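You operate a simulated robot arm through the tools that you are given. There is no shell and no other tool. Be economical: measure what you need, move in short steps, check, and stop when the job is done.

You are at the controls of a simulated two-armed robot. One attempt, no reset.

Task
Fit the teal handset with the cell that its label asks for, from the red case, and try its key.
Fine: old cell into the case, cover shut, key off again; hold the handset to draw the old cell and for the key. Where these are worked on the way, their far stop is far enough and under half their travel is too little: case cover.

Only the result counts: the job must be done as asked and must still hold three seconds after the hand-in. Knocking over, shifting, dropping, spilling or breaking anything else fails it. Lids that push on must go on centred and level and be pressed home; caps that screw on are set level and turned clockwise until they are tight.

Robot
Two 6-joint arms with two-finger parallel grippers on one trunk, on a base that drives. Base frame: it is fixed to the floor where the robot stands at the start and does not move with it; the origin is under the middle of the robot, x ahead of it, y to its left, z up. Readings come in m, degrees, newtons and seconds.
The left shoulder is at the start at [0.06, 0.187, 1.172], the right one opposite. With the tool pointing down near the work surface each hand reaches from about 0.22 to 0.62 m from the robot's upright axis, wherever it stands, measured 20 degrees to its own side. Places, roughly: beige handset [0.75, -1, 1]; case cover [0.6, 0, 1]; cover stay [0.6, -0.2, 0.9]; key of the teal handset [0.5, -0.6, 1]; knob of the teal handset [0.5, -0.6, 0.9]; pocket of the teal handset [0.5, -0.6, 0.9]; red case [0.6, 0, 0.9]. Payload 1.57 kg a hand.
The TCP of each hand is the grasp point between the finger pads, 0.03 m short of the fingertips. In the tool frame z runs along the fingers and y along their closing line. Largest opening 0.11 m; finger width 0.024, thickness 0.012; the body of the gripper, 0.048 by 0.112 m, starts 0.078 m behind the TCP.
Orientation is told as [roll, pitch, yaw] about the base's x, y, z axes, in that order, counted from this pose: with the fingers straight down and closing along the base's y, the tool's x points along the base's -x, its y along +y and its z along -z.

Tools
- The arms move only by the tool servo_tool. It takes "left_deltas", "right_deltas" or both (then of equal length, played together; a hand with none holds still); each is a list of rows, each a list of 6 numbers: the shift along the tool's x, y, z in m, then the turn, a rotation vector about the tool's x, y, z in degrees. In form: [[dx, dy, dz, ax, ay, az], ...]. A call has 1 to 20 rows; each row is the pose to reach, as a shift and turn from the pose commanded when the call began, along the tool's axes at that moment. "left_hand" and "right_hand" are, for a hand that has rows, the opening, from 0 (shut) to 1 (fully open), set as the call begins (left out, the last holds). Rows are played at 5 a second. More than 0.05 m and 8.6 degrees between two rows, or a gripper value outside its range, and nothing of the call is played. A pose out of reach is approached as far as the arm can. The call stops where the force on the tool passes 90 N (or 10 N more than at its start, if that is more) or the arm is blocked; 0.2 s more then pass. Each finger travels about 0.153 m/s and halts on what it meets, pressing with about 43 N; the grip force reading is that of the motor and also rises with nothing between the fingers. The clock runs only during rows and for 0.2 s after the last one: add rows that repeat a pose to give the fingers time. It gives the time, the measured TCP pose, the force on the tool (base axes), the opening and the grip force at its end, in the units of the frame above (readings bear some noise), with the torque about the TCP (base axes, N m) and any sound that the robot's microphone picked up, and new pictures: "pictures" is both (left out), scene, wrist or none (wrist: the cameras of the hands that moved).
- Cameras (640 x 400 px; columns grow to the right, rows downward): "scene" is now at [0.0136, 0.0004, 1.6908]; the picture's right is [-0.20, -0.98, 0.00], its down [-0.80, 0.16, -0.58] and it looks along [0.57, -0.12, -0.81] (base axes); focal length 260 px, centre (320, 200). "left" rides on the left gripper at [0.07, -0.016, -0.141] in its tool frame; the picture's right is [0.23, 0.97, 0.00], its down [-0.85, 0.20, -0.48] and it looks along [-0.47, 0.11, 0.88] (tool axes); focal length 222 px, centre (320, 200). "right" rides on the right gripper at [0.07, 0.016, -0.141] in its tool frame; the picture's right is [-0.23, 0.97, 0.00], its down [-0.86, -0.20, -0.48] and it looks along [-0.47, -0.11, 0.88] (tool axes); focal length 222 px, centre (320, 200).
- lift_body(by): slides the trunk up (or, below 0, down) by that many m; the arms and the scene camera ride with it, the base frame stays. It gives what a move gives, with no picture.
- roll_base(legs): drives the robot by 1 to 6 legs, each [ahead, left, turn to the left] in m, m and degrees, along the robot's own axes; the way and the turn of a leg run together, so that a leg with both is an arc; at most 1.5 m and 180 degrees a leg. The arms and the cameras ride along, it lands a little off, and it stops where it bumps. It gives what a move gives, and a new picture of the scene camera.
- aim_head(pan, tilt): turns the head with the scene camera to pan (to the left, within 86 degrees either way) and tilt (down, from -29 to 69), counted from straight ahead of the robot. It gives what a move gives, and a new picture of the scene camera.
- point_at(camera, pixels): for up to 12 pixels [column, row] of the newest picture of that camera ("zoom" is the newest enlarged one), the place [x, y, z] in the base frame of the surface seen there, good to about 0.002 m, but the place of the scene camera against the robot may be out by one fixed shift of up to 0.025 m in any direction. No time passes.
- inspect(camera, box): a new picture of the part [left, top, right, bottom] of that camera's present view, enlarged. No time passes.
- close_job(): hands the job in; it is judged then, once.

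Go step by step. Measure first, check grasps and placings, and put right what went wrong. The budget is 80 turns and 260 pictures, counting those below and the enlarged ones. Unless the task says otherwise, let go and move clear before handing in, and close with one line.

The tools are called after ">>>" by a JSON object that holds its "fn" and its "kwargs". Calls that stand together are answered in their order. servo_tool: Moves the arms, as the interface text tells. Its arguments: {"type":"object","properties":{"left_deltas":{"type":"array"},"left_hand":{"type":"number"},"right_deltas":{"type":"array"},"right_hand":{"type":"number"},"pictures":{"type":"string","enum":["both","scene","wrist","none"]}},"required":[]} The other tools are called the same way: lift_body (by) slides the trunk up or down; roll_base (legs) drives the base; aim_head (pan, tilt) turns the head that bears the scene camera; point_at (camera, pixels) gives the place of the surface under pixels of a picture; inspect (camera, box) takes an enlarged picture of a part of a camera's view; close_job () hands the job in.

At the start:

```text
t: 0.0
left_ee_pos: [0.28, 0.0305, 1.3756]
left_tool_rot: [0.0, 0.0, 0.0]
left_force: [0.3, -0.4, 0.0]
left_torque: [0.01, 0.0, 0.02]
left_gripper_width: 0.1102
left_grip_force: 0.0
right_ee_pos: [0.3194, -0.3434, 1.3281]
right_tool_rot: [0.0, 0.0, 0.1]
right_force: [-0.9, 0.9, -0.1]
right_torque: [0.0, 0.01, 0.02]
right_gripper_width: 0.1099
right_grip_force: 0.1
trunk travel left (down, up): [-0.8, 0.19]
robot x, y, heading: [0.0007, 0.0022, 0.0]
head pan, tilt: [-11.5, 54.6]
```

scene: 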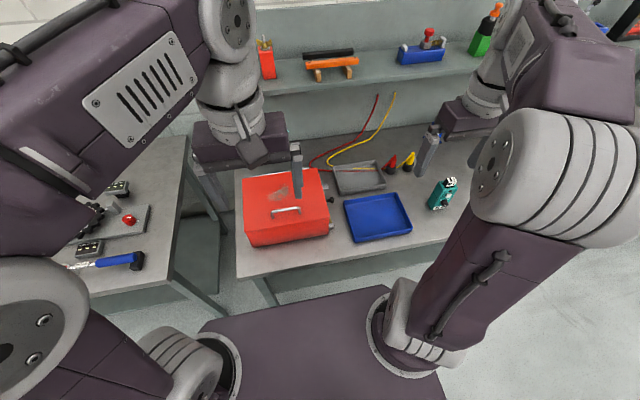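
right: 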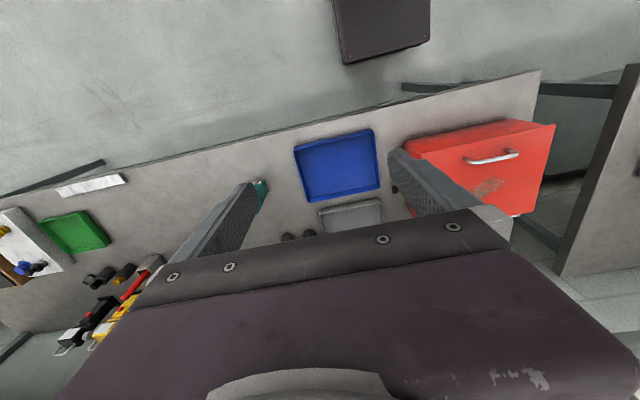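
left: 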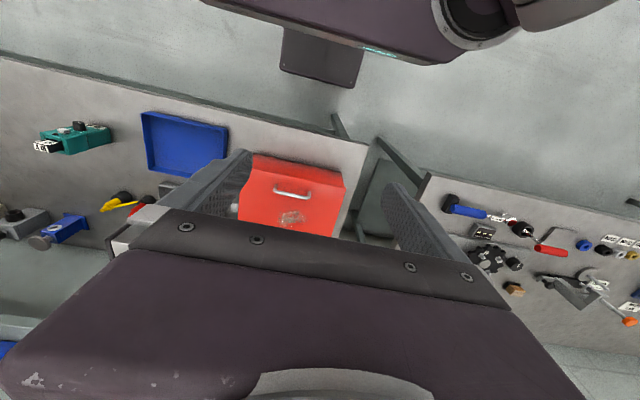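

The scene shows the red case near (285,205), a blue tray at (378,217) and the teal handset near (442,193). I'll enlarge the handset and the case.

>>> {"fn": "inspect", "kwargs": {"camera": "scene", "box": [400, 160, 480, 220]}}

>>> {"fn": "inspect", "kwargs": {"camera": "scene", "box": [230, 150, 350, 250]}}

>>> {"fn": "inspect", "kwargs": {"camera": "left", "box": [20, 100, 130, 170]}}

```text
6.67 times, centred on (440, 190) of scene
```

zoom: 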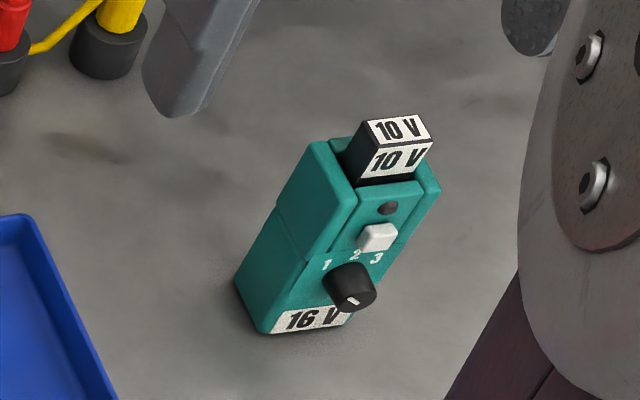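

```text
4.00 times, centred on (290, 200) of scene
```

zoom: 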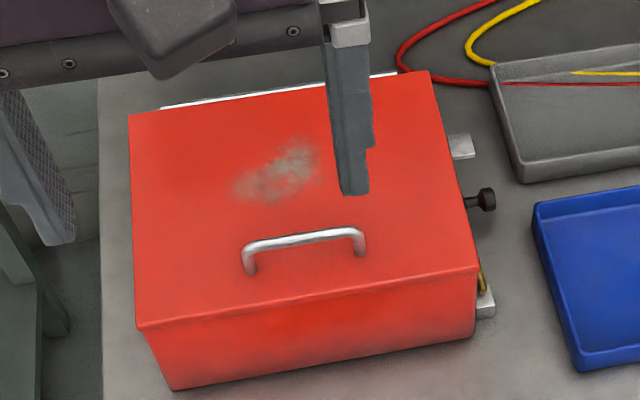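

```text
5.71 times, centred on (75, 135) of left
```

zoom: 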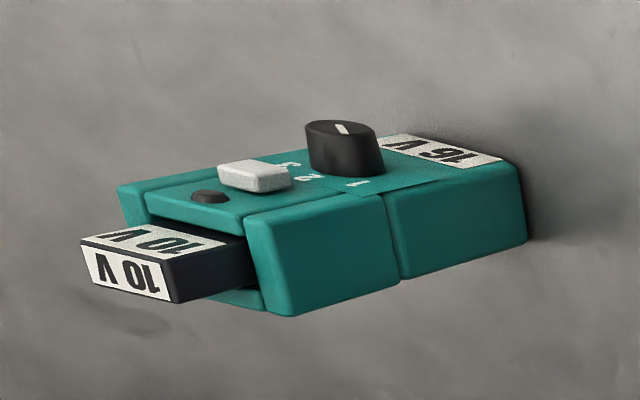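

The handset stands upright with its label reading 16 V and a 10 V cell protruding from its top. The case has side hardware at zoom (480,200), so I'll measure these points.

>>> {"fn": "inspect", "kwargs": {"camera": "scene", "box": [400, 160, 480, 220]}}

>>> {"fn": "point_at", "kwargs": {"camera": "zoom", "pixels": [[395, 128], [395, 160], [318, 145], [432, 185], [376, 237], [352, 295], [270, 328], [345, 322], [388, 208], [240, 285], [200, 300], [310, 320]]}}

>>> {"fn": "inspect", "kwargs": {"camera": "scene", "box": [310, 170, 350, 240]}}

>>> {"fn": "point_at", "kwargs": {"camera": "scene", "pixels": [[264, 178], [330, 172], [346, 218], [264, 233], [292, 218], [313, 214], [286, 210], [341, 200], [349, 200], [340, 187], [345, 226], [246, 246]]}}

```text
6.67 times, centred on (440, 190) of scene
```

zoom: 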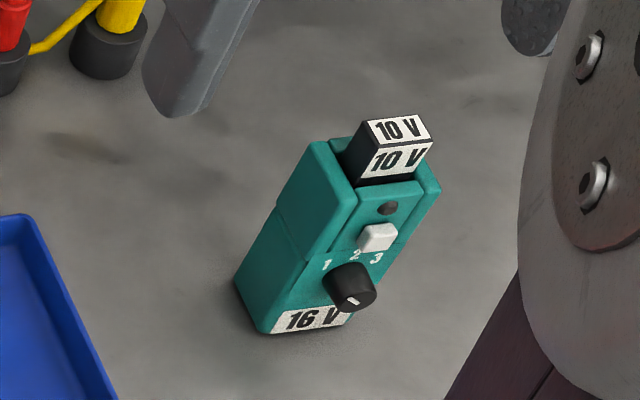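

```text
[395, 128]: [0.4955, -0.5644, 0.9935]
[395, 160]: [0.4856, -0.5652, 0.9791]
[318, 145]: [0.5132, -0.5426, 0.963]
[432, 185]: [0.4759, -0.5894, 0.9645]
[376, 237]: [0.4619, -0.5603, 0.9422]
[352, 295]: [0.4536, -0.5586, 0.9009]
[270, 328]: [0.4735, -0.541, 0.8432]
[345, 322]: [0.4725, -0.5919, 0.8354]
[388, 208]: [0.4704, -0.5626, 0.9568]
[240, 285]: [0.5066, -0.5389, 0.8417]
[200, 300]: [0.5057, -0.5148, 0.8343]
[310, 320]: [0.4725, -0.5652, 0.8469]
```

```text
5.71 times, centred on (330, 205) of scene
```

zoom: 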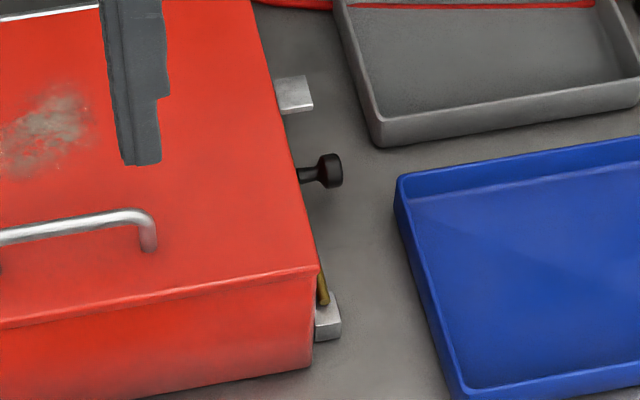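

```text
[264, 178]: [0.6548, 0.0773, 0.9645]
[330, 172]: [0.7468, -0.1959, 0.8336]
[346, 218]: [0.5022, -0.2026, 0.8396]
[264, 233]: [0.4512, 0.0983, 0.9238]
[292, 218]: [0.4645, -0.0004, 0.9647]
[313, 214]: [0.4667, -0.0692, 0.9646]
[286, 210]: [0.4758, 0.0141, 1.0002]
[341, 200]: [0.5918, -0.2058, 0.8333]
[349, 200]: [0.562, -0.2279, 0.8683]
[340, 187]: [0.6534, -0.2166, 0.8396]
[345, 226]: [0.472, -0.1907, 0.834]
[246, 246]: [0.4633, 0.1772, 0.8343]
```

The handset and case are located: bench z ≈ 0.834, case top z ≈ 0.965, knob at about [0.56,-0.23,0.87]. Next I'll tilt the right hand to look at the case's right side and move the left hand aside.

>>> {"fn": "servo_tool", "kwargs": {"right_deltas": [[-0.022, -0.013, 0.03, -6.7, 0, 0], [-0.044, -0.026, 0.06, -13.4, 0, 0], [-0.066, -0.039, 0.09, -20, 0, 0], [-0.088, -0.052, 0.12, -26.7, 0, 0], [-0.11, -0.065, 0.15, -33.4, 0, 0], [-0.13, -0.077, 0.178, -40, 0, 0], [-0.13, -0.077, 0.178, -40, 0, 0]], "left_deltas": [[0, 0.03, 0, 0, 0, 0], [0, 0.06, 0, 0, 0, 0], [0, 0.09, 0, 0, 0, 0], [0, 0.12, 0, 0, 0, 0], [0, 0.15, 0, 0, 0, 0], [0, 0.18, 0, 0, 0, 0], [0, 0.18, 0, 0, 0, 0]]}}

```text
t: 1.6
left_ee_pos: [0.2762, 0.2114, 1.3755]
left_tool_rot: [0.1, -0.1, 0.1]
left_force: [-0.5, 0.2, -0.3]
left_torque: [-0.01, 0.01, -0.02]
left_gripper_width: 0.1099
left_grip_force: 0.1
right_ee_pos: [0.439, -0.4103, 1.1495]
right_tool_rot: [40.0, 0.0, 0.0]
right_force: [-1.0, 0.1, 0.2]
right_torque: [-0.01, 0.0, -0.01]
right_gripper_width: 0.1099
right_grip_force: 0.0
right hand out of reach, approached as far as the arm can: row 6, 7
trunk travel left (down, up): [-0.8, 0.19]
robot x, y, heading: [0.0005, 0.002, 0.2]
head pan, tilt: [-11.5, 54.6]
```

scene: 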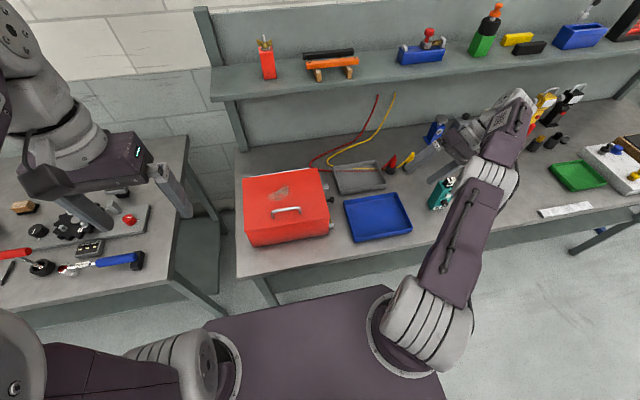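
right: 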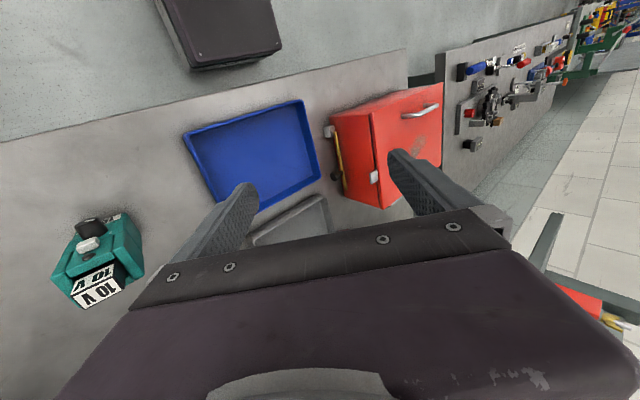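
left: 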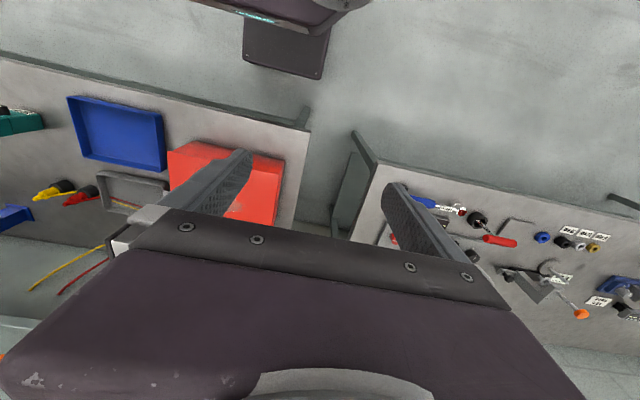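

The right camera now shows the case's side at (340,150) with brass rod, blocks and knob. I'll enlarge it and measure.

>>> {"fn": "inspect", "kwargs": {"camera": "right", "box": [310, 80, 450, 215]}}

>>> {"fn": "point_at", "kwargs": {"camera": "right", "pixels": [[329, 131], [335, 175], [375, 176], [340, 160], [372, 112], [381, 206], [331, 118], [439, 93], [420, 112], [404, 116], [435, 104], [345, 198]]}}

>>> {"fn": "inspect", "kwargs": {"camera": "scene", "box": [235, 160, 345, 250]}}

```text
2.96 times, centred on (380, 148) of right
```

zoom: 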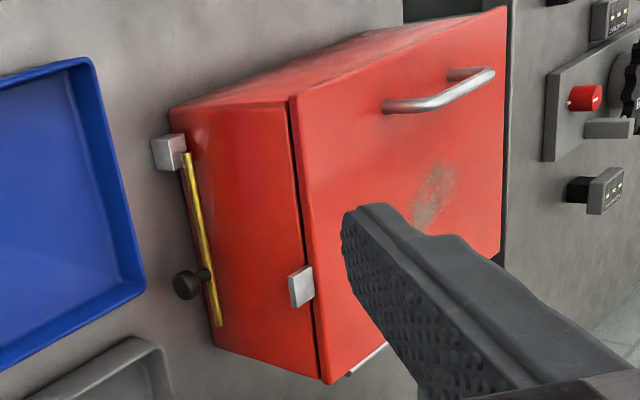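

```text
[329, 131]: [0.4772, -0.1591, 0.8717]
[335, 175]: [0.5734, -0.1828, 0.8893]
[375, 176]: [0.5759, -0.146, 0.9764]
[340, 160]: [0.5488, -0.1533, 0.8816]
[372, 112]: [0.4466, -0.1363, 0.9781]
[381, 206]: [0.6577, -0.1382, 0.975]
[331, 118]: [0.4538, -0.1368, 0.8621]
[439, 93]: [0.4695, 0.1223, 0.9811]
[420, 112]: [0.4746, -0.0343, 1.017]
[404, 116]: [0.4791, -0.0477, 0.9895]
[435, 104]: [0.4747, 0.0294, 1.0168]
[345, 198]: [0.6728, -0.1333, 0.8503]
```

```text
4.44 times, centred on (290, 205) of scene
```

zoom: 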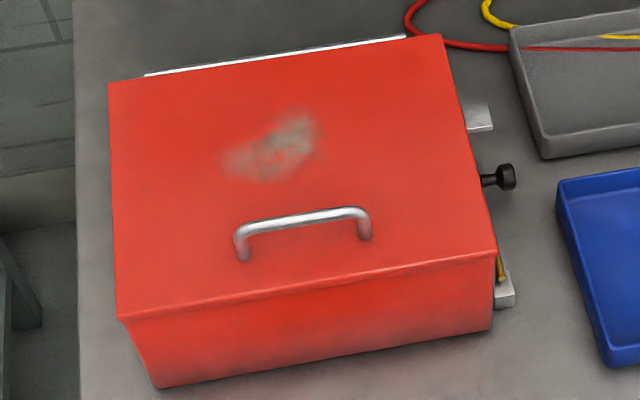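

The wrist picture shows a brass rod from about (335,133) to (345,190), a knob on it, a rest block and a catch block on the lid. I'll measure more of these points, since the wrist camera is the accurate one.

>>> {"fn": "inspect", "kwargs": {"camera": "right", "box": [310, 105, 390, 215]}}

>>> {"fn": "inspect", "kwargs": {"camera": "right", "box": [30, 190, 170, 320]}}

>>> {"fn": "point_at", "kwargs": {"camera": "right", "pixels": [[335, 134], [337, 145], [339, 155], [341, 165], [343, 178], [345, 189], [100, 283], [80, 275], [118, 275], [90, 245], [91, 229], [130, 233]]}}

```text
3.64 times, centred on (350, 160) of right
```

zoom: 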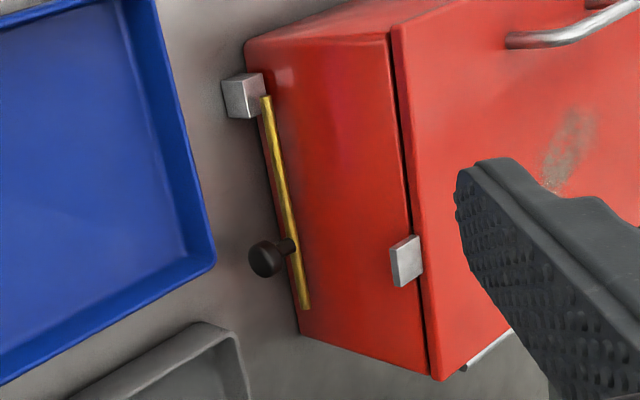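

```text
3.08 times, centred on (100, 255) of right
```

zoom: 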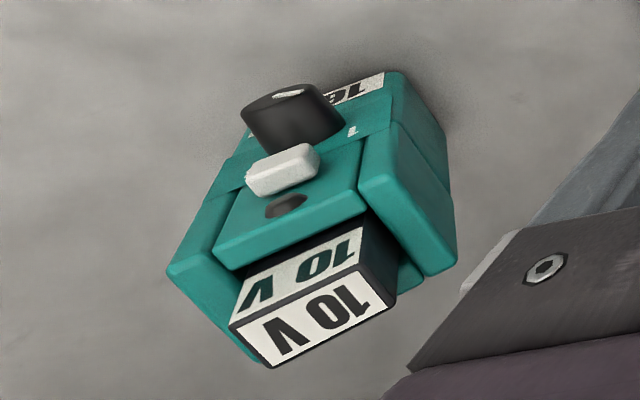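

```text
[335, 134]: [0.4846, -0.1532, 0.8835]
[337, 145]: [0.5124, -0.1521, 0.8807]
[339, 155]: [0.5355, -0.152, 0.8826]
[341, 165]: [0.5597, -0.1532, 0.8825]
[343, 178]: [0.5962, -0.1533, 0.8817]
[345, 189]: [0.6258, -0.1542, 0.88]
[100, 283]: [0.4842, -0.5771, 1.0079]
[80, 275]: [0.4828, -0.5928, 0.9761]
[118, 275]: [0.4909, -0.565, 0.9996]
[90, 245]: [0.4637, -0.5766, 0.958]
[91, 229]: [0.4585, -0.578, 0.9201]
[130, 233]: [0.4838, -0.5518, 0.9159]
```

The stay rod lies level at z 0.882, y −0.153, x 0.48–0.63, with its knob at [0.573,−0.18,0.889]. The scene camera's shift is about (0,−0.013,+0.015). Before opening the lid I'll check the gap between base and bench, and the handle.

>>> {"fn": "point_at", "kwargs": {"camera": "scene", "pixels": [[384, 288], [300, 300], [210, 325], [262, 278], [240, 277], [400, 248], [340, 300], [274, 216], [286, 210], [298, 209], [300, 215], [252, 285]]}}

>>> {"fn": "inspect", "kwargs": {"camera": "scene", "box": [260, 195, 320, 235]}}

>>> {"fn": "point_at", "kwargs": {"camera": "zoom", "pixels": [[135, 185], [160, 165], [280, 140], [430, 120], [440, 175], [150, 230], [448, 130]]}}

```text
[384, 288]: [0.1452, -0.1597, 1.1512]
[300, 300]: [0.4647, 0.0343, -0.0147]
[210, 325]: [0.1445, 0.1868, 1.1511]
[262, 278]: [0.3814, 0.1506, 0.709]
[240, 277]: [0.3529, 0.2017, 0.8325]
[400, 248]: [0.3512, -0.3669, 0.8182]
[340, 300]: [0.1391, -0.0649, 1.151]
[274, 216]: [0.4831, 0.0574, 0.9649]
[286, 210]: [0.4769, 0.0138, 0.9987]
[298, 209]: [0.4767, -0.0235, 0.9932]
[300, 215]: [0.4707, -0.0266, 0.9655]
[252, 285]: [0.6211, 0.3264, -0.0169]
```

```text
10.00 times, centred on (290, 215) of scene
```

zoom: 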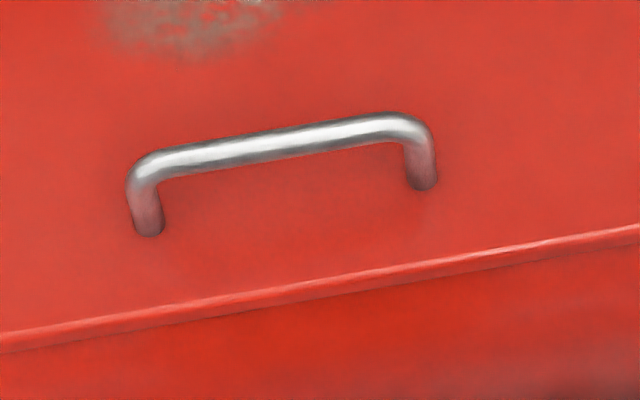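

```text
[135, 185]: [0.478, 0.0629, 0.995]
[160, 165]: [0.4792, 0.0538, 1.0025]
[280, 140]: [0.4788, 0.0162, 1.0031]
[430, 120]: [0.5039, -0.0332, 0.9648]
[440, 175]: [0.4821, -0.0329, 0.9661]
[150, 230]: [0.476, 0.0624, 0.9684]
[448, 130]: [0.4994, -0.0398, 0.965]
```

The handle bar sits at x≈0.478, y −0.045…0.05, z≈1.013. I'll bring the left hand above it, yawed −90 so that the fingers close along x.

>>> {"fn": "servo_tool", "kwargs": {"left_deltas": [[-0.0168, -0.0173, 0.0242, 0, 0, 7.5], [-0.0335, -0.0347, 0.0483, 0, 0, 15], [-0.0503, -0.052, 0.0725, 0, 0, 22.5], [-0.067, -0.0693, 0.0967, 0, 0, 30], [-0.0838, -0.0867, 0.1208, 0, 0, 37.5], [-0.1005, -0.104, 0.145, 0, 0, 45], [-0.1173, -0.1213, 0.1692, 0, 0, 52.5], [-0.134, -0.1387, 0.1933, 0, 0, 60], [-0.1508, -0.156, 0.2175, 0, 0, 67.5], [-0.1675, -0.1733, 0.2417, 0, 0, 75], [-0.1843, -0.1907, 0.2658, 0, 0, 82.5], [-0.201, -0.208, 0.29, 0, 0, 90], [-0.201, -0.208, 0.29, 0, 0, 90]], "left_hand": 0.6}}

```text
t: 4.4
left_ee_pos: [0.4815, 0.0037, 1.0868]
left_tool_rot: [0.0, 0.0, -90.1]
left_force: [0.4, 0.6, -0.1]
left_torque: [0.04, -0.03, 0.0]
left_gripper_width: 0.0659
left_grip_force: 0.0
right_ee_pos: [0.4398, -0.4111, 1.1494]
right_tool_rot: [40.0, -0.1, 0.0]
right_force: [0.1, 0.4, 0.9]
right_torque: [0.01, -0.02, -0.01]
right_gripper_width: 0.1098
right_grip_force: 0.2
trunk travel left (down, up): [-0.8, 0.19]
robot x, y, heading: [-0.0033, -0.0021, -0.0]
head pan, tilt: [-11.5, 54.6]
```

scene: 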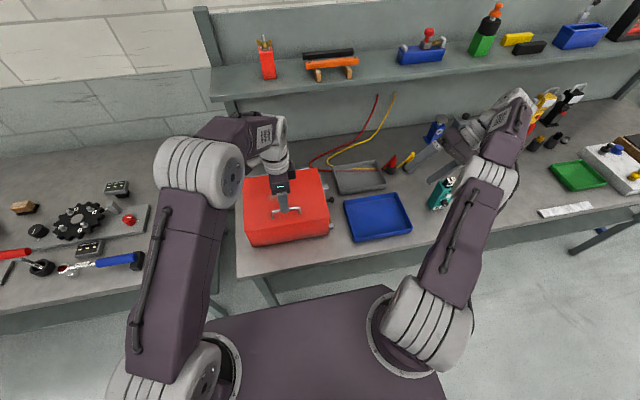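
left: 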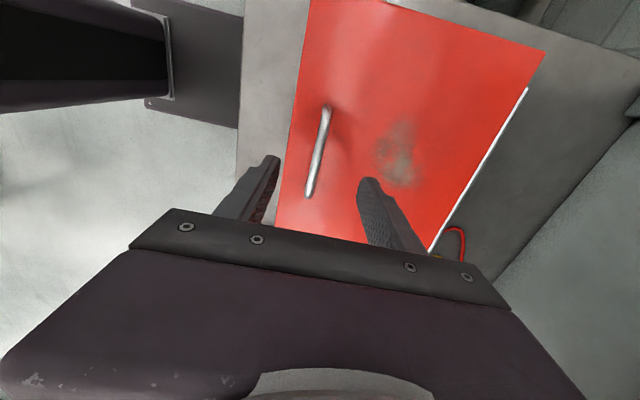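

The left camera shows the bar from (326,110) to (309,193). I'll measure it and the lid edges precisely.

>>> {"fn": "point_at", "kwargs": {"camera": "left", "pixels": [[325, 115], [318, 150], [310, 188], [285, 180], [312, 10], [540, 55], [500, 125], [440, 232], [390, 240], [400, 170]]}}

```text
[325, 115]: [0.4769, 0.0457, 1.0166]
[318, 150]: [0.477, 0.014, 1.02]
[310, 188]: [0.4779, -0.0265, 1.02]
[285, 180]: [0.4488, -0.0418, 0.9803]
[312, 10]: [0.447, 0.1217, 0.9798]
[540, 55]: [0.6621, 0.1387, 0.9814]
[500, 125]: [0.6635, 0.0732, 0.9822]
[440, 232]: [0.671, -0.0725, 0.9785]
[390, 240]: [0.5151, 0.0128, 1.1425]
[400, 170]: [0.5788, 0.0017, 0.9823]
```

The bar centre is at x 0.477, z≈1.015, and the hinge at x≈0.665, z≈0.98. I'll lower onto the bar and then close.

>>> {"fn": "servo_tool", "kwargs": {"left_deltas": [[0, -0.0045, 0.035, 0, 0, 0], [0, -0.0045, 0.068, 0, 0, 0], [0, -0.0045, 0.068, 0, 0, 0]], "pictures": "none"}}

>>> {"fn": "servo_tool", "kwargs": {"left_deltas": [[0, 0, 0, 0, 0, 0], [0, 0, 0, 0, 0, 0], [0, 0, 0, 0, 0, 0]], "left_hand": 0, "pictures": "wrist"}}

```text
t: 5.2
left_ee_pos: [0.478, 0.0021, 1.0179]
left_tool_rot: [-0.1, 0.1, -90.0]
left_force: [-0.7, 0.2, 0.0]
left_torque: [-0.03, 0.03, 0.03]
left_gripper_width: 0.0661
left_grip_force: 0.0
right_ee_pos: [0.4395, -0.4096, 1.1499]
right_tool_rot: [40.0, -0.1, 0.0]
right_force: [-0.1, -0.5, -0.4]
right_torque: [0.0, 0.01, 0.06]
right_gripper_width: 0.11
right_grip_force: 0.0
trunk travel left (down, up): [-0.8, 0.19]
robot x, y, heading: [-0.0024, 0.0016, -0.2]
head pan, tilt: [-11.5, 54.6]
```

```text
t: 6.0
left_ee_pos: [0.4795, 0.0023, 1.0192]
left_tool_rot: [0.0, -0.1, -90.0]
left_force: [4.4, -0.3, 0.2]
left_torque: [-0.05, -0.03, -0.05]
left_gripper_width: 0.0098
left_grip_force: 28.2
right_ee_pos: [0.4406, -0.4109, 1.1482]
right_tool_rot: [40.1, 0.0, -0.1]
right_force: [-0.6, -0.1, 0.5]
right_torque: [0.01, 0.01, 0.02]
right_gripper_width: 0.1099
right_grip_force: 0.1
trunk travel left (down, up): [-0.8, 0.19]
robot x, y, heading: [0.0016, 0.0006, -0.1]
head pan, tilt: [-11.5, 54.6]
```

left: 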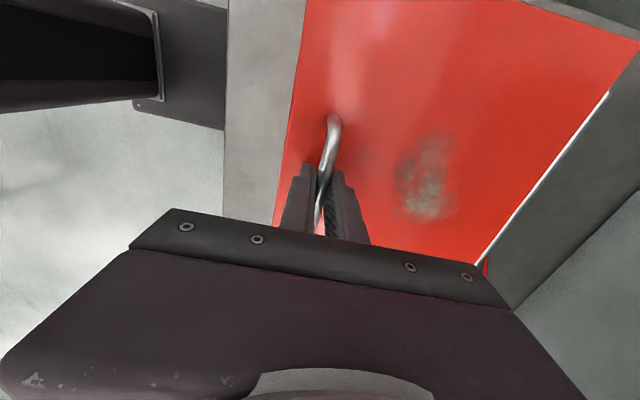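

The bar is gripped (width 0.0098). I'll lift along the hinge arc to about 30° and check.

>>> {"fn": "servo_tool", "kwargs": {"left_deltas": [[0, 0.0044, -0.0163, 0, 0, 0], [0, 0.0102, -0.032, 0, 0, 0], [0, 0.0173, -0.0471, 0, 0, 0], [0, 0.0257, -0.0616, 0, 0, 0], [0, 0.0353, -0.0752, 0, 0, 0], [0, 0.0461, -0.088, 0, 0, 0]]}}

```text
t: 7.4
left_ee_pos: [0.5212, 0.0013, 1.1075]
left_tool_rot: [0.0, 0.0, -90.1]
left_force: [-5.7, 2.2, -1.3]
left_torque: [0.23, 0.09, 0.45]
left_gripper_width: 0.0098
left_grip_force: 28.4
right_ee_pos: [0.4396, -0.4112, 1.1494]
right_tool_rot: [40.0, -0.1, -0.1]
right_force: [-0.2, 0.3, 0.3]
right_torque: [0.0, -0.03, 0.0]
right_gripper_width: 0.1099
right_grip_force: 0.0
trunk travel left (down, up): [-0.8, 0.19]
robot x, y, heading: [0.0023, 0.0002, 0.1]
head pan, tilt: [-11.5, 54.6]
```

scene: 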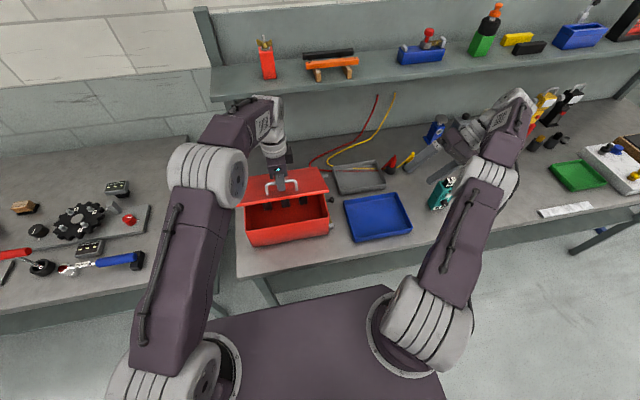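
left: 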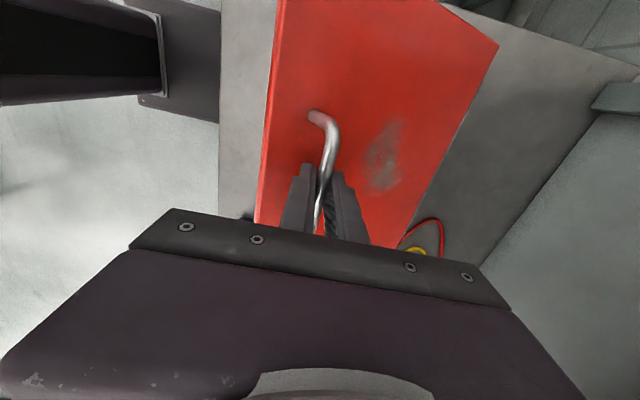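

The lid is rising cleanly and the interior is visible. I'll continue to about 66°.

>>> {"fn": "servo_tool", "kwargs": {"left_deltas": [[0, 0.0144, -0.014, 0, 0, 0], [0, 0.0301, -0.0265, 0, 0, 0], [0, 0.0471, -0.0372, 0, 0, 0], [0, 0.0651, -0.0461, 0, 0, 0], [0, 0.0839, -0.053, 0, 0, 0], [0, 0.1033, -0.058, 0, 0, 0]]}}

```text
t: 8.8
left_ee_pos: [0.5647, 0.0138, 1.1494]
left_tool_rot: [-0.1, 0.3, -90.1]
left_force: [3.2, -25.6, -7.3]
left_torque: [-0.06, -0.04, 0.65]
left_gripper_width: 0.0094
left_grip_force: 27.9
left hand out of reach, approached as far as the arm can: row 3, 4, 5, 6
right_ee_pos: [0.4404, -0.4218, 1.1447]
right_tool_rot: [40.4, 0.1, -0.1]
right_force: [-0.8, 0.5, -0.2]
right_torque: [0.04, -0.01, 0.01]
right_gripper_width: 0.11
right_grip_force: 0.1
trunk travel left (down, up): [-0.8, 0.19]
robot x, y, heading: [-0.0037, -0.0022, -0.3]
head pan, tilt: [-11.5, 54.6]
```

scene: 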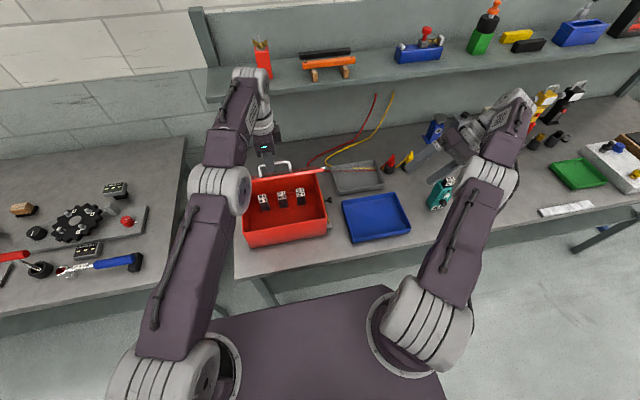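
left: 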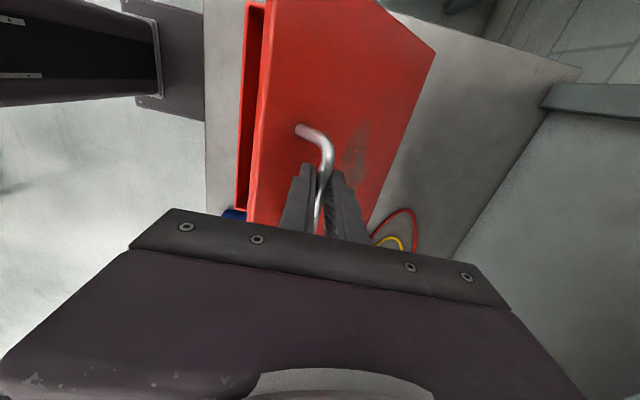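

The left arm has reached its limit with the lid at about 47° and the three cells visible. I'll lower the lid again, drive closer and reopen it, backing down part-way first to learn the commanded pose.

>>> {"fn": "servo_tool", "kwargs": {"left_deltas": [[0, -0.015, 0.0105, 0, 0, 0], [0, -0.0323, 0.0237, 0, 0, 0], [0, -0.0323, 0.0237, 0, 0, 0]], "pictures": "none"}}

>>> {"fn": "inspect", "kwargs": {"camera": "scene", "box": [235, 150, 345, 250]}}

```text
t: 9.6
left_ee_pos: [0.5316, 0.0217, 1.1251]
left_tool_rot: [-0.2, 0.2, -89.9]
left_force: [8.0, -14.3, -9.6]
left_torque: [-0.05, -0.1, 0.43]
left_gripper_width: 0.0098
left_grip_force: 27.2
right_ee_pos: [0.443, -0.4133, 1.1451]
right_tool_rot: [40.1, 0.2, 0.0]
right_force: [-0.6, -0.7, 0.3]
right_torque: [-0.01, 0.01, -0.04]
right_gripper_width: 0.1099
right_grip_force: 0.1
trunk travel left (down, up): [-0.8, 0.19]
robot x, y, heading: [-0.0021, -0.0032, 0.2]
head pan, tilt: [-11.5, 54.6]
```

```text
4.00 times, centred on (290, 200) of scene
```

zoom: 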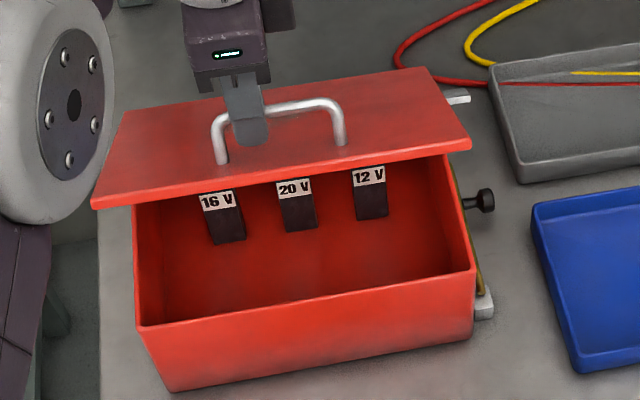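

The cells read 16 V (left), 20 V and 12 V, all standing at the back of the case. I'll lower the lid along the arc.

>>> {"fn": "servo_tool", "kwargs": {"left_deltas": [[0, -0.0065, 0.018, 0, 0, 0], [0, -0.016, 0.031, 0, 0, 0], [0, -0.0269, 0.0445, 0, 0, 0], [0, -0.0355, 0.06, 0, 0, 0], [0, -0.0424, 0.074, 0, 0, 0], [0, -0.0482, 0.0895, 0, 0, 0], [0, -0.0526, 0.1045, 0, 0, 0], [0, -0.0526, 0.1045, 0, 0, 0]], "pictures": "none"}}

>>> {"fn": "servo_tool", "kwargs": {"left_deltas": [[0, 0, 0, 0, 0, 0], [0, 0, 0, 0, 0, 0], [0, 0, -0.04, 0, 0, 0], [0, 0, -0.08, 0, 0, 0]], "left_hand": 0.6, "pictures": "scene"}}

```text
t: 11.4
left_ee_pos: [0.4788, 0.0239, 1.0228]
left_tool_rot: [0.3, 0.0, -90.0]
left_force: [13.1, 0.2, 24.8]
left_torque: [-0.02, -0.13, -0.04]
left_gripper_width: 0.0093
left_grip_force: 27.9
right_ee_pos: [0.4411, -0.41, 1.1495]
right_tool_rot: [40.0, 0.0, 0.1]
right_force: [0.8, -0.3, -0.4]
right_torque: [0.02, -0.04, 0.03]
right_gripper_width: 0.11
right_grip_force: 0.1
trunk travel left (down, up): [-0.8, 0.19]
robot x, y, heading: [0.0048, -0.0003, -0.0]
head pan, tilt: [-11.5, 54.6]
```

```text
t: 12.4
left_ee_pos: [0.4755, 0.0239, 1.1007]
left_tool_rot: [0.0, 0.0, -90.1]
left_force: [-0.7, 0.4, 0.7]
left_torque: [0.02, 0.02, 0.01]
left_gripper_width: 0.0662
left_grip_force: 0.2
right_ee_pos: [0.4402, -0.4106, 1.1503]
right_tool_rot: [40.0, -0.1, -0.1]
right_force: [-0.1, -0.5, 0.5]
right_torque: [0.01, -0.04, 0.01]
right_gripper_width: 0.1099
right_grip_force: 0.1
trunk travel left (down, up): [-0.8, 0.19]
robot x, y, heading: [0.0025, 0.0008, 0.0]
head pan, tilt: [-11.5, 54.6]
```

scene: 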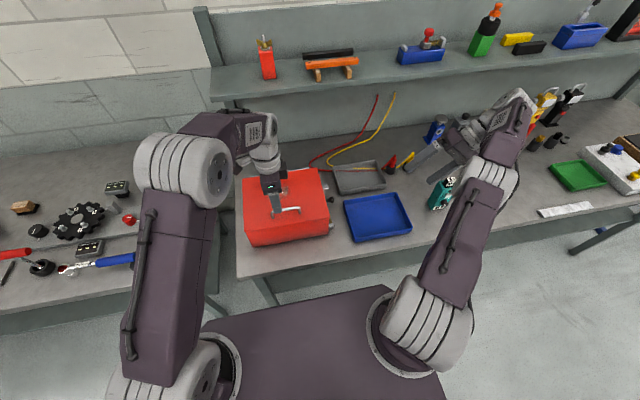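

The lid is closed and released. I'll pull both hands back and up, then drive closer and to the right.

>>> {"fn": "servo_tool", "kwargs": {"right_deltas": [[0.012, 0.014, -0.0013, 8, 0, 0], [0.024, 0.028, -0.0026, 16, 0, 0], [0.036, 0.042, -0.004, 24, 0, 0], [0.048, 0.056, -0.005, 32, 0, 0], [0.06, 0.0705, -0.0065, 40, 0, 0]], "left_deltas": [[0, -0.02, -0.01, 0, 0, 0], [0, -0.04, -0.02, 0, 0, 0], [0, -0.06, -0.03, 0, 0, 0], [0, -0.08, -0.04, 0, 0, 0], [0, -0.1, -0.05, 0, 0, 0]], "pictures": "none"}}

>>> {"fn": "roll_base", "kwargs": {"legs": [[0, -0.12, 0], [0.14, 0, 0]]}}

```text
t: 13.6
left_ee_pos: [0.3729, 0.0262, 1.1511]
left_tool_rot: [0.1, -0.1, -90.1]
left_force: [-0.2, 0.1, -0.3]
left_torque: [0.0, -0.04, 0.02]
left_gripper_width: 0.0663
left_grip_force: 0.1
right_ee_pos: [0.3778, -0.3586, 1.1992]
right_tool_rot: [-0.2, 0.0, -0.1]
right_force: [-0.6, -0.2, 0.1]
right_torque: [-0.07, 0.0, -0.01]
right_gripper_width: 0.1101
right_grip_force: 0.0
trunk travel left (down, up): [-0.8, 0.19]
robot x, y, heading: [0.0001, -0.0013, -0.1]
head pan, tilt: [-11.5, 54.6]
```

```text
t: 15.8
left_ee_pos: [0.5121, -0.0984, 1.1501]
left_tool_rot: [0.0, 0.0, -90.3]
left_force: [-0.9, -0.3, 0.5]
left_torque: [0.01, 0.0, -0.03]
left_gripper_width: 0.066
left_grip_force: 0.0
right_ee_pos: [0.5153, -0.4814, 1.1976]
right_tool_rot: [0.0, 0.0, -0.2]
right_force: [0.0, -1.4, 0.4]
right_torque: [0.0, -0.04, -0.02]
right_gripper_width: 0.1101
right_grip_force: 0.1
trunk travel left (down, up): [-0.8, 0.19]
robot x, y, heading: [0.1391, -0.1187, -0.2]
head pan, tilt: [-11.5, 54.6]
```

scene: 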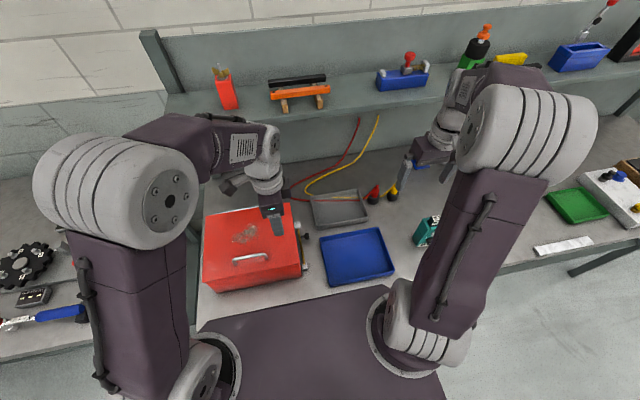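

The drive landed at (0.139,−0.119). I'll regrasp the handle with the left hand.

>>> {"fn": "servo_tool", "kwargs": {"left_deltas": [[0.034, -0.011, 0.01, 0, 0, 0], [0.068, -0.023, 0.02, 0, 0, 0], [0.1014, -0.0345, 0.04, 0, 0, 0], [0.1014, -0.0345, 0.085, 0, 0, 0], [0.1014, -0.0345, 0.13, 0, 0, 0], [0.1014, -0.0345, 0.13, 0, 0, 0]], "pictures": "wrist"}}

>>> {"fn": "servo_tool", "kwargs": {"left_deltas": [[0, 0, 0, 0, 0, 0], [0, 0, 0, 0, 0, 0], [0, 0, 0, 0, 0, 0]], "left_hand": 0, "pictures": "none"}}

```text
t: 17.2
left_ee_pos: [0.479, 0.0047, 1.0211]
left_tool_rot: [0.0, 0.0, -90.2]
left_force: [-0.3, 0.8, 0.8]
left_torque: [0.0, -0.03, -0.01]
left_gripper_width: 0.0661
left_grip_force: 0.0
right_ee_pos: [0.5175, -0.4807, 1.1973]
right_tool_rot: [0.0, 0.0, -0.2]
right_force: [-0.6, 0.9, -0.4]
right_torque: [0.0, -0.04, 0.04]
right_gripper_width: 0.11
right_grip_force: 0.1
trunk travel left (down, up): [-0.8, 0.19]
robot x, y, heading: [0.1403, -0.1185, -0.2]
head pan, tilt: [-11.5, 54.6]
```

left: 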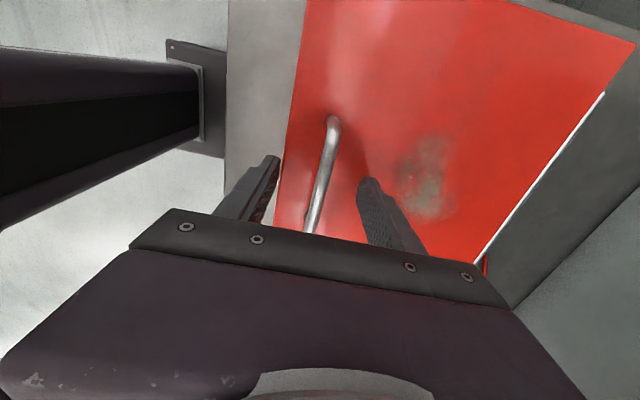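

```text
t: 18.0
left_ee_pos: [0.479, 0.0028, 1.0218]
left_tool_rot: [0.0, 0.0, -90.2]
left_force: [-2.5, -0.8, -2.6]
left_torque: [0.03, 0.02, 0.24]
left_gripper_width: 0.0096
left_grip_force: 27.7
right_ee_pos: [0.5163, -0.4812, 1.198]
right_tool_rot: [0.0, 0.0, -0.3]
right_force: [-0.6, -1.3, -0.2]
right_torque: [-0.01, 0.0, -0.02]
right_gripper_width: 0.1099
right_grip_force: 0.1
trunk travel left (down, up): [-0.8, 0.19]
robot x, y, heading: [0.1366, -0.1173, -0.2]
head pan, tilt: [-11.5, 54.6]
```

Gripped again. I'll swing the lid up along the arc to about 72°.

>>> {"fn": "servo_tool", "kwargs": {"left_deltas": [[0, 0.0054, -0.0195, 0, 0, 0], [0, 0.0128, -0.0381, 0, 0, 0], [0, 0.0222, -0.0559, 0, 0, 0], [0, 0.0333, -0.0726, 0, 0, 0], [0, 0.0461, -0.088, 0, 0, 0], [0, 0.0605, -0.102, 0, 0, 0], [0, 0.0762, -0.1145, 0, 0, 0], [0, 0.0932, -0.1252, 0, 0, 0], [0, 0.1112, -0.1341, 0, 0, 0], [0, 0.13, -0.141, 0, 0, 0], [0, 0.1494, -0.146, 0, 0, 0], [0, 0.1693, -0.1489, 0, 0, 0]]}}

```text
t: 20.6
left_ee_pos: [0.6466, 0.0042, 1.1711]
left_tool_rot: [0.3, 0.0, -90.2]
left_force: [-3.8, 1.9, 24.4]
left_torque: [-0.12, 0.0, 0.65]
left_gripper_width: 0.0101
left_grip_force: 28.6
right_ee_pos: [0.5153, -0.482, 1.1976]
right_tool_rot: [0.0, -0.2, -0.2]
right_force: [-0.1, -0.7, 0.9]
right_torque: [-0.01, -0.02, 0.0]
right_gripper_width: 0.1099
right_grip_force: 0.0
trunk travel left (down, up): [-0.8, 0.19]
robot x, y, heading: [0.1402, -0.118, -0.3]
head pan, tilt: [-11.5, 54.6]
```

scene: 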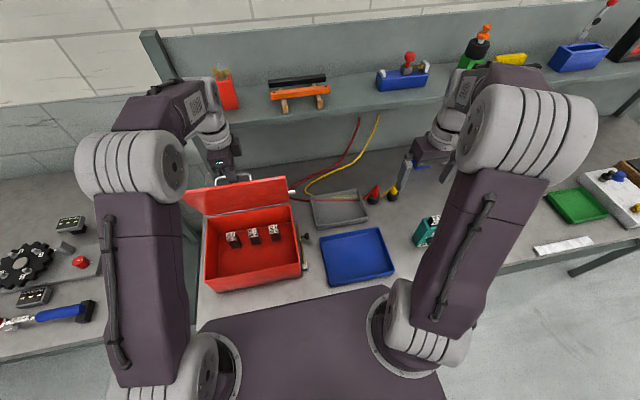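
left: 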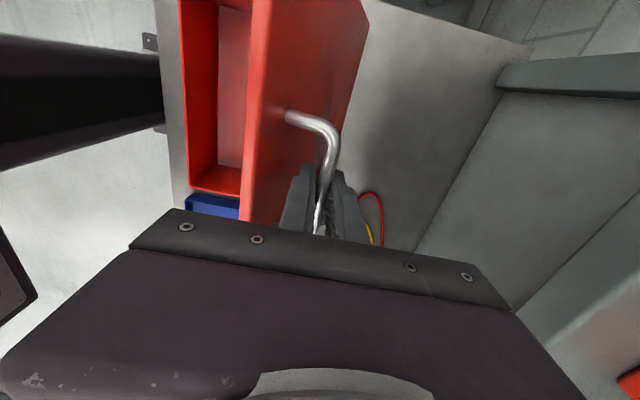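

The lid is at about 70°. I'll go on in small steps, watching for the stop.

>>> {"fn": "servo_tool", "kwargs": {"left_deltas": [[0, 0.01, -0.0005, 0, 0, 0], [0, 0.02, -0.0005, 0, 0, 0], [0, 0.03, 0.0005, 0, 0, 0], [0, 0.04, 0.002, 0, 0, 0]]}}

>>> {"fn": "inspect", "kwargs": {"camera": "scene", "box": [180, 150, 320, 290]}}

```text
t: 21.6
left_ee_pos: [0.6862, 0.0038, 1.1686]
left_tool_rot: [0.3, 0.0, -90.3]
left_force: [-1.6, -0.1, 19.2]
left_torque: [0.18, 1.66, 0.23]
left_gripper_width: 0.0095
left_grip_force: 25.9
right_ee_pos: [0.5144, -0.4829, 1.1987]
right_tool_rot: [0.0, 0.0, -0.2]
right_force: [0.2, 0.2, 0.0]
right_torque: [-0.03, -0.01, 0.02]
right_gripper_width: 0.1099
right_grip_force: 0.0
trunk travel left (down, up): [-0.8, 0.19]
robot x, y, heading: [0.1384, -0.1203, -0.3]
head pan, tilt: [-11.5, 54.6]
```

scene: 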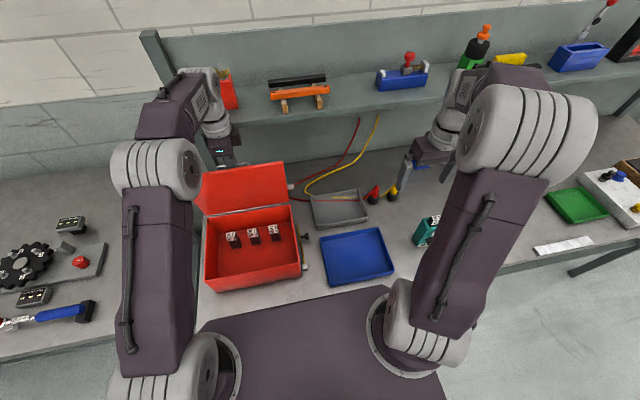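
left: 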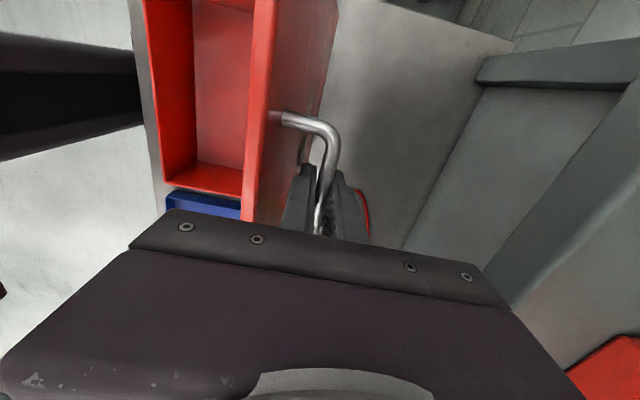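

```text
2.86 times, centred on (250, 220) of scene
```

zoom: 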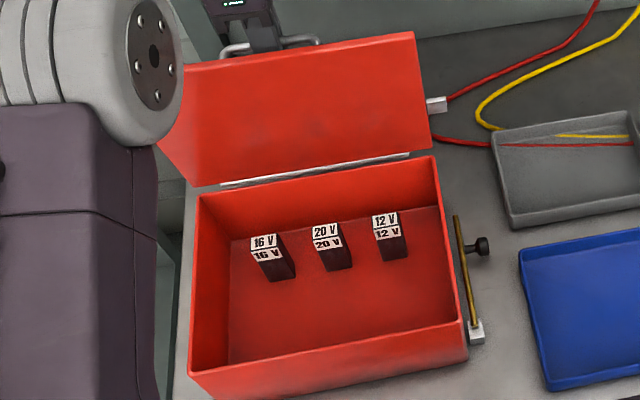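

The lid is at about 84° and nothing has stopped it yet. I'll go on toward and past vertical gently.

>>> {"fn": "servo_tool", "kwargs": {"left_deltas": [[0, 0.01, 0.0015, 0, 0, 0], [0, 0.02, 0.004, 0, 0, 0], [0, 0.03, 0.008, 0, 0, 0]], "pictures": "scene"}}

```text
t: 22.4
left_ee_pos: [0.7122, 0.0028, 1.163]
left_tool_rot: [0.3, 0.0, -90.2]
left_force: [-12.5, 0.9, 27.2]
left_torque: [-0.09, -1.72, 0.94]
left_gripper_width: 0.0099
left_grip_force: 28.0
right_ee_pos: [0.5115, -0.4823, 1.1995]
right_tool_rot: [0.0, -0.4, -0.2]
right_force: [0.4, -0.4, 0.0]
right_torque: [0.01, 0.03, -0.01]
right_gripper_width: 0.1099
right_grip_force: 0.1
trunk travel left (down, up): [-0.8, 0.19]
robot x, y, heading: [0.1396, -0.1197, -0.2]
head pan, tilt: [-11.5, 54.6]
```

scene: 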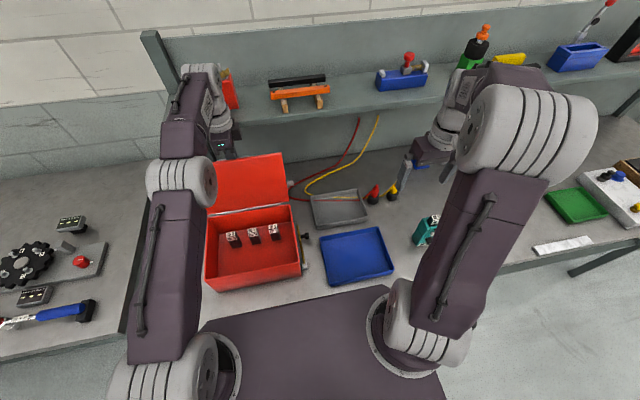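

Force in x is beginning to rise (−12.5 N), which suggests the stop is near. I'll nudge a little further while relieving z.

>>> {"fn": "servo_tool", "kwargs": {"left_deltas": [[0, 0.005, -0.003, 0, 0, 0], [0, 0.01, -0.003, 0, 0, 0], [0, 0.015, -0.003, 0, 0, 0]], "pictures": "wrist"}}

>>> {"fn": "inspect", "kwargs": {"camera": "scene", "box": [180, 150, 320, 290]}}

```text
t: 23.2
left_ee_pos: [0.7132, 0.0034, 1.1623]
left_tool_rot: [0.3, 0.1, -90.2]
left_force: [-18.4, -1.3, 17.9]
left_torque: [-0.35, -2.14, 1.3]
left_gripper_width: 0.01
left_grip_force: 28.5
left hand out of reach, approached as far as the arm can: row 1, 2, 3
right_ee_pos: [0.5095, -0.4822, 1.2002]
right_tool_rot: [0.1, -0.4, -0.2]
right_force: [0.3, -0.2, -0.1]
right_torque: [-0.02, -0.04, 0.02]
right_gripper_width: 0.1099
right_grip_force: 0.1
trunk travel left (down, up): [-0.8, 0.19]
robot x, y, heading: [0.1353, -0.1176, 0.1]
head pan, tilt: [-11.5, 54.6]
```

left: 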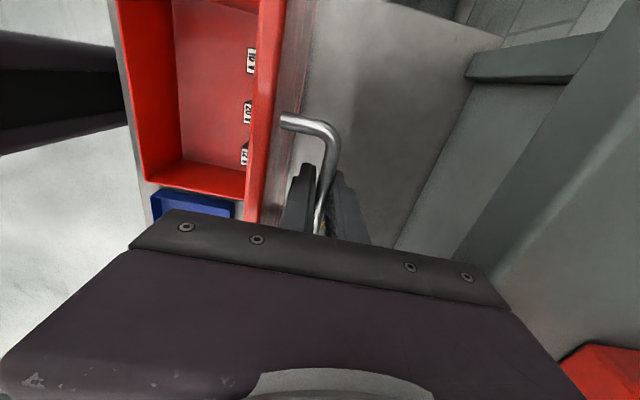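

```text
2.86 times, centred on (250, 220) of scene
```

zoom: 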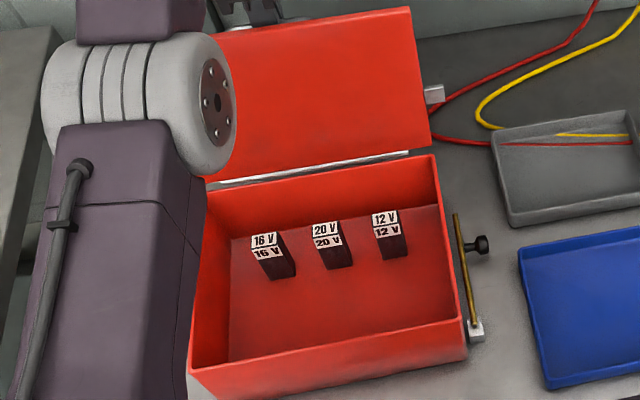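

The left arm is at its reach with the lid near 90°. I'll measure the stay rod, the catch and the lid now.

>>> {"fn": "point_at", "kwargs": {"camera": "zoom", "pixels": [[457, 217], [463, 270], [470, 315], [476, 325], [482, 245], [434, 94], [434, 88], [428, 100], [410, 20], [400, 150], [300, 40], [300, 160]]}}

>>> {"fn": "inspect", "kwargs": {"camera": "right", "box": [400, 100, 640, 300]}}

```text
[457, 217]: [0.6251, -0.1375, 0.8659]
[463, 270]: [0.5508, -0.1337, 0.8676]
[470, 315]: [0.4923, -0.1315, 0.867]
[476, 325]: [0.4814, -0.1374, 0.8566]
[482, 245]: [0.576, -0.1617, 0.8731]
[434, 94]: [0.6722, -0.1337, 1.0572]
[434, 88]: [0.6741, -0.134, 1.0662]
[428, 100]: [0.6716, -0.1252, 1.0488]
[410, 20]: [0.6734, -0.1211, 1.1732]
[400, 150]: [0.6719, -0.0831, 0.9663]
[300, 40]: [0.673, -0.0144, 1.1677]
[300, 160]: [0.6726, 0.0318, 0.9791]
```

```text
2.00 times, centred on (520, 200) of right
```

zoom: 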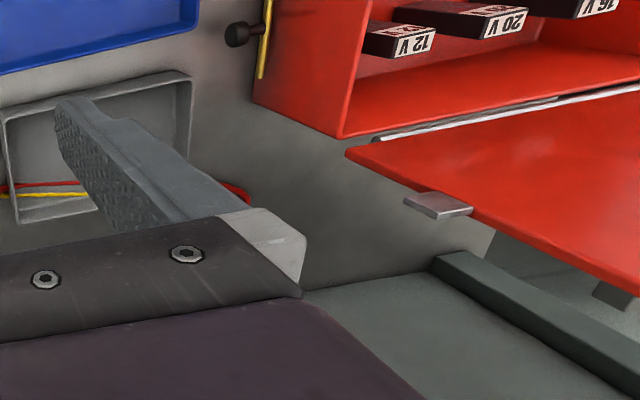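

The lid is vertical at its stop. I'll loosen the grip slightly, with the bar still caged, to see whether the lid stays up by itself.

>>> {"fn": "servo_tool", "kwargs": {"left_deltas": [[0, 0, 0, 0, 0, 0], [0, 0, 0, 0, 0, 0], [0, 0, 0, 0, 0, 0], [0, 0, 0, 0, 0, 0]], "left_hand": 0.35, "pictures": "wrist"}}

>>> {"fn": "inspect", "kwargs": {"camera": "left", "box": [220, 80, 420, 260]}}

>>> {"fn": "inspect", "kwargs": {"camera": "scene", "box": [280, 210, 330, 290]}}

```text
t: 24.2
left_ee_pos: [0.713, 0.0034, 1.162]
left_tool_rot: [0.1, 0.0, -90.2]
left_force: [-29.6, -2.9, -4.4]
left_torque: [0.2, -2.18, 0.55]
left_gripper_width: 0.0384
left_grip_force: 0.1
right_ee_pos: [0.5102, -0.4823, 1.1992]
right_tool_rot: [0.0, -0.5, -0.1]
right_force: [-0.5, 0.3, 0.3]
right_torque: [-0.02, -0.03, 0.01]
right_gripper_width: 0.1101
right_grip_force: 0.0
trunk travel left (down, up): [-0.8, 0.19]
robot x, y, heading: [0.1384, -0.1178, -0.4]
head pan, tilt: [-11.5, 54.6]
```

left: 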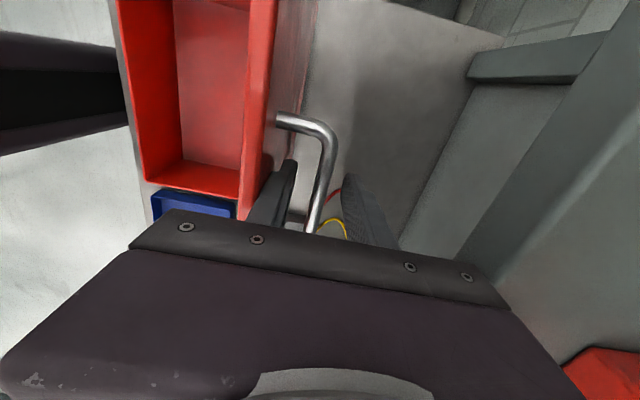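

```text
2.22 times, centred on (320, 170) of left
```

zoom: 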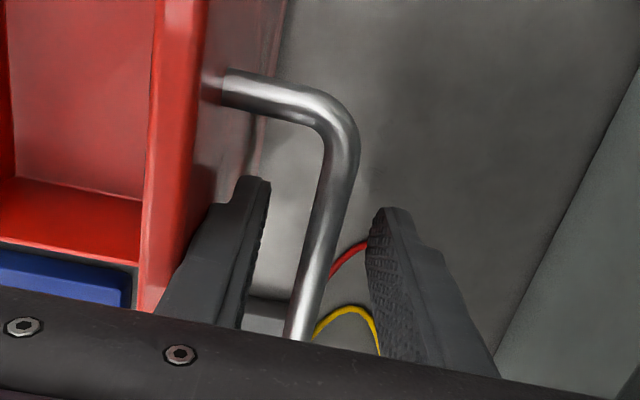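

```text
5.00 times, centred on (305, 250) of scene
```

zoom: 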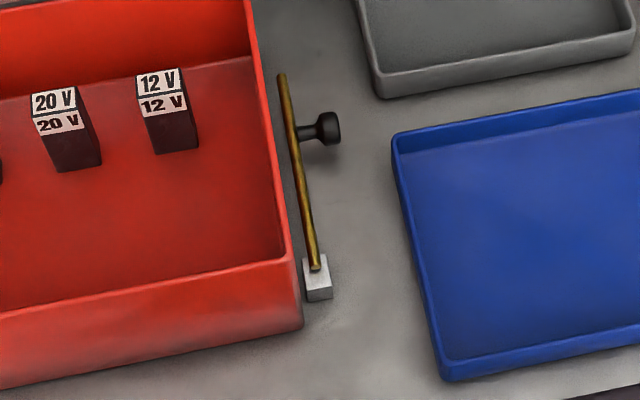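

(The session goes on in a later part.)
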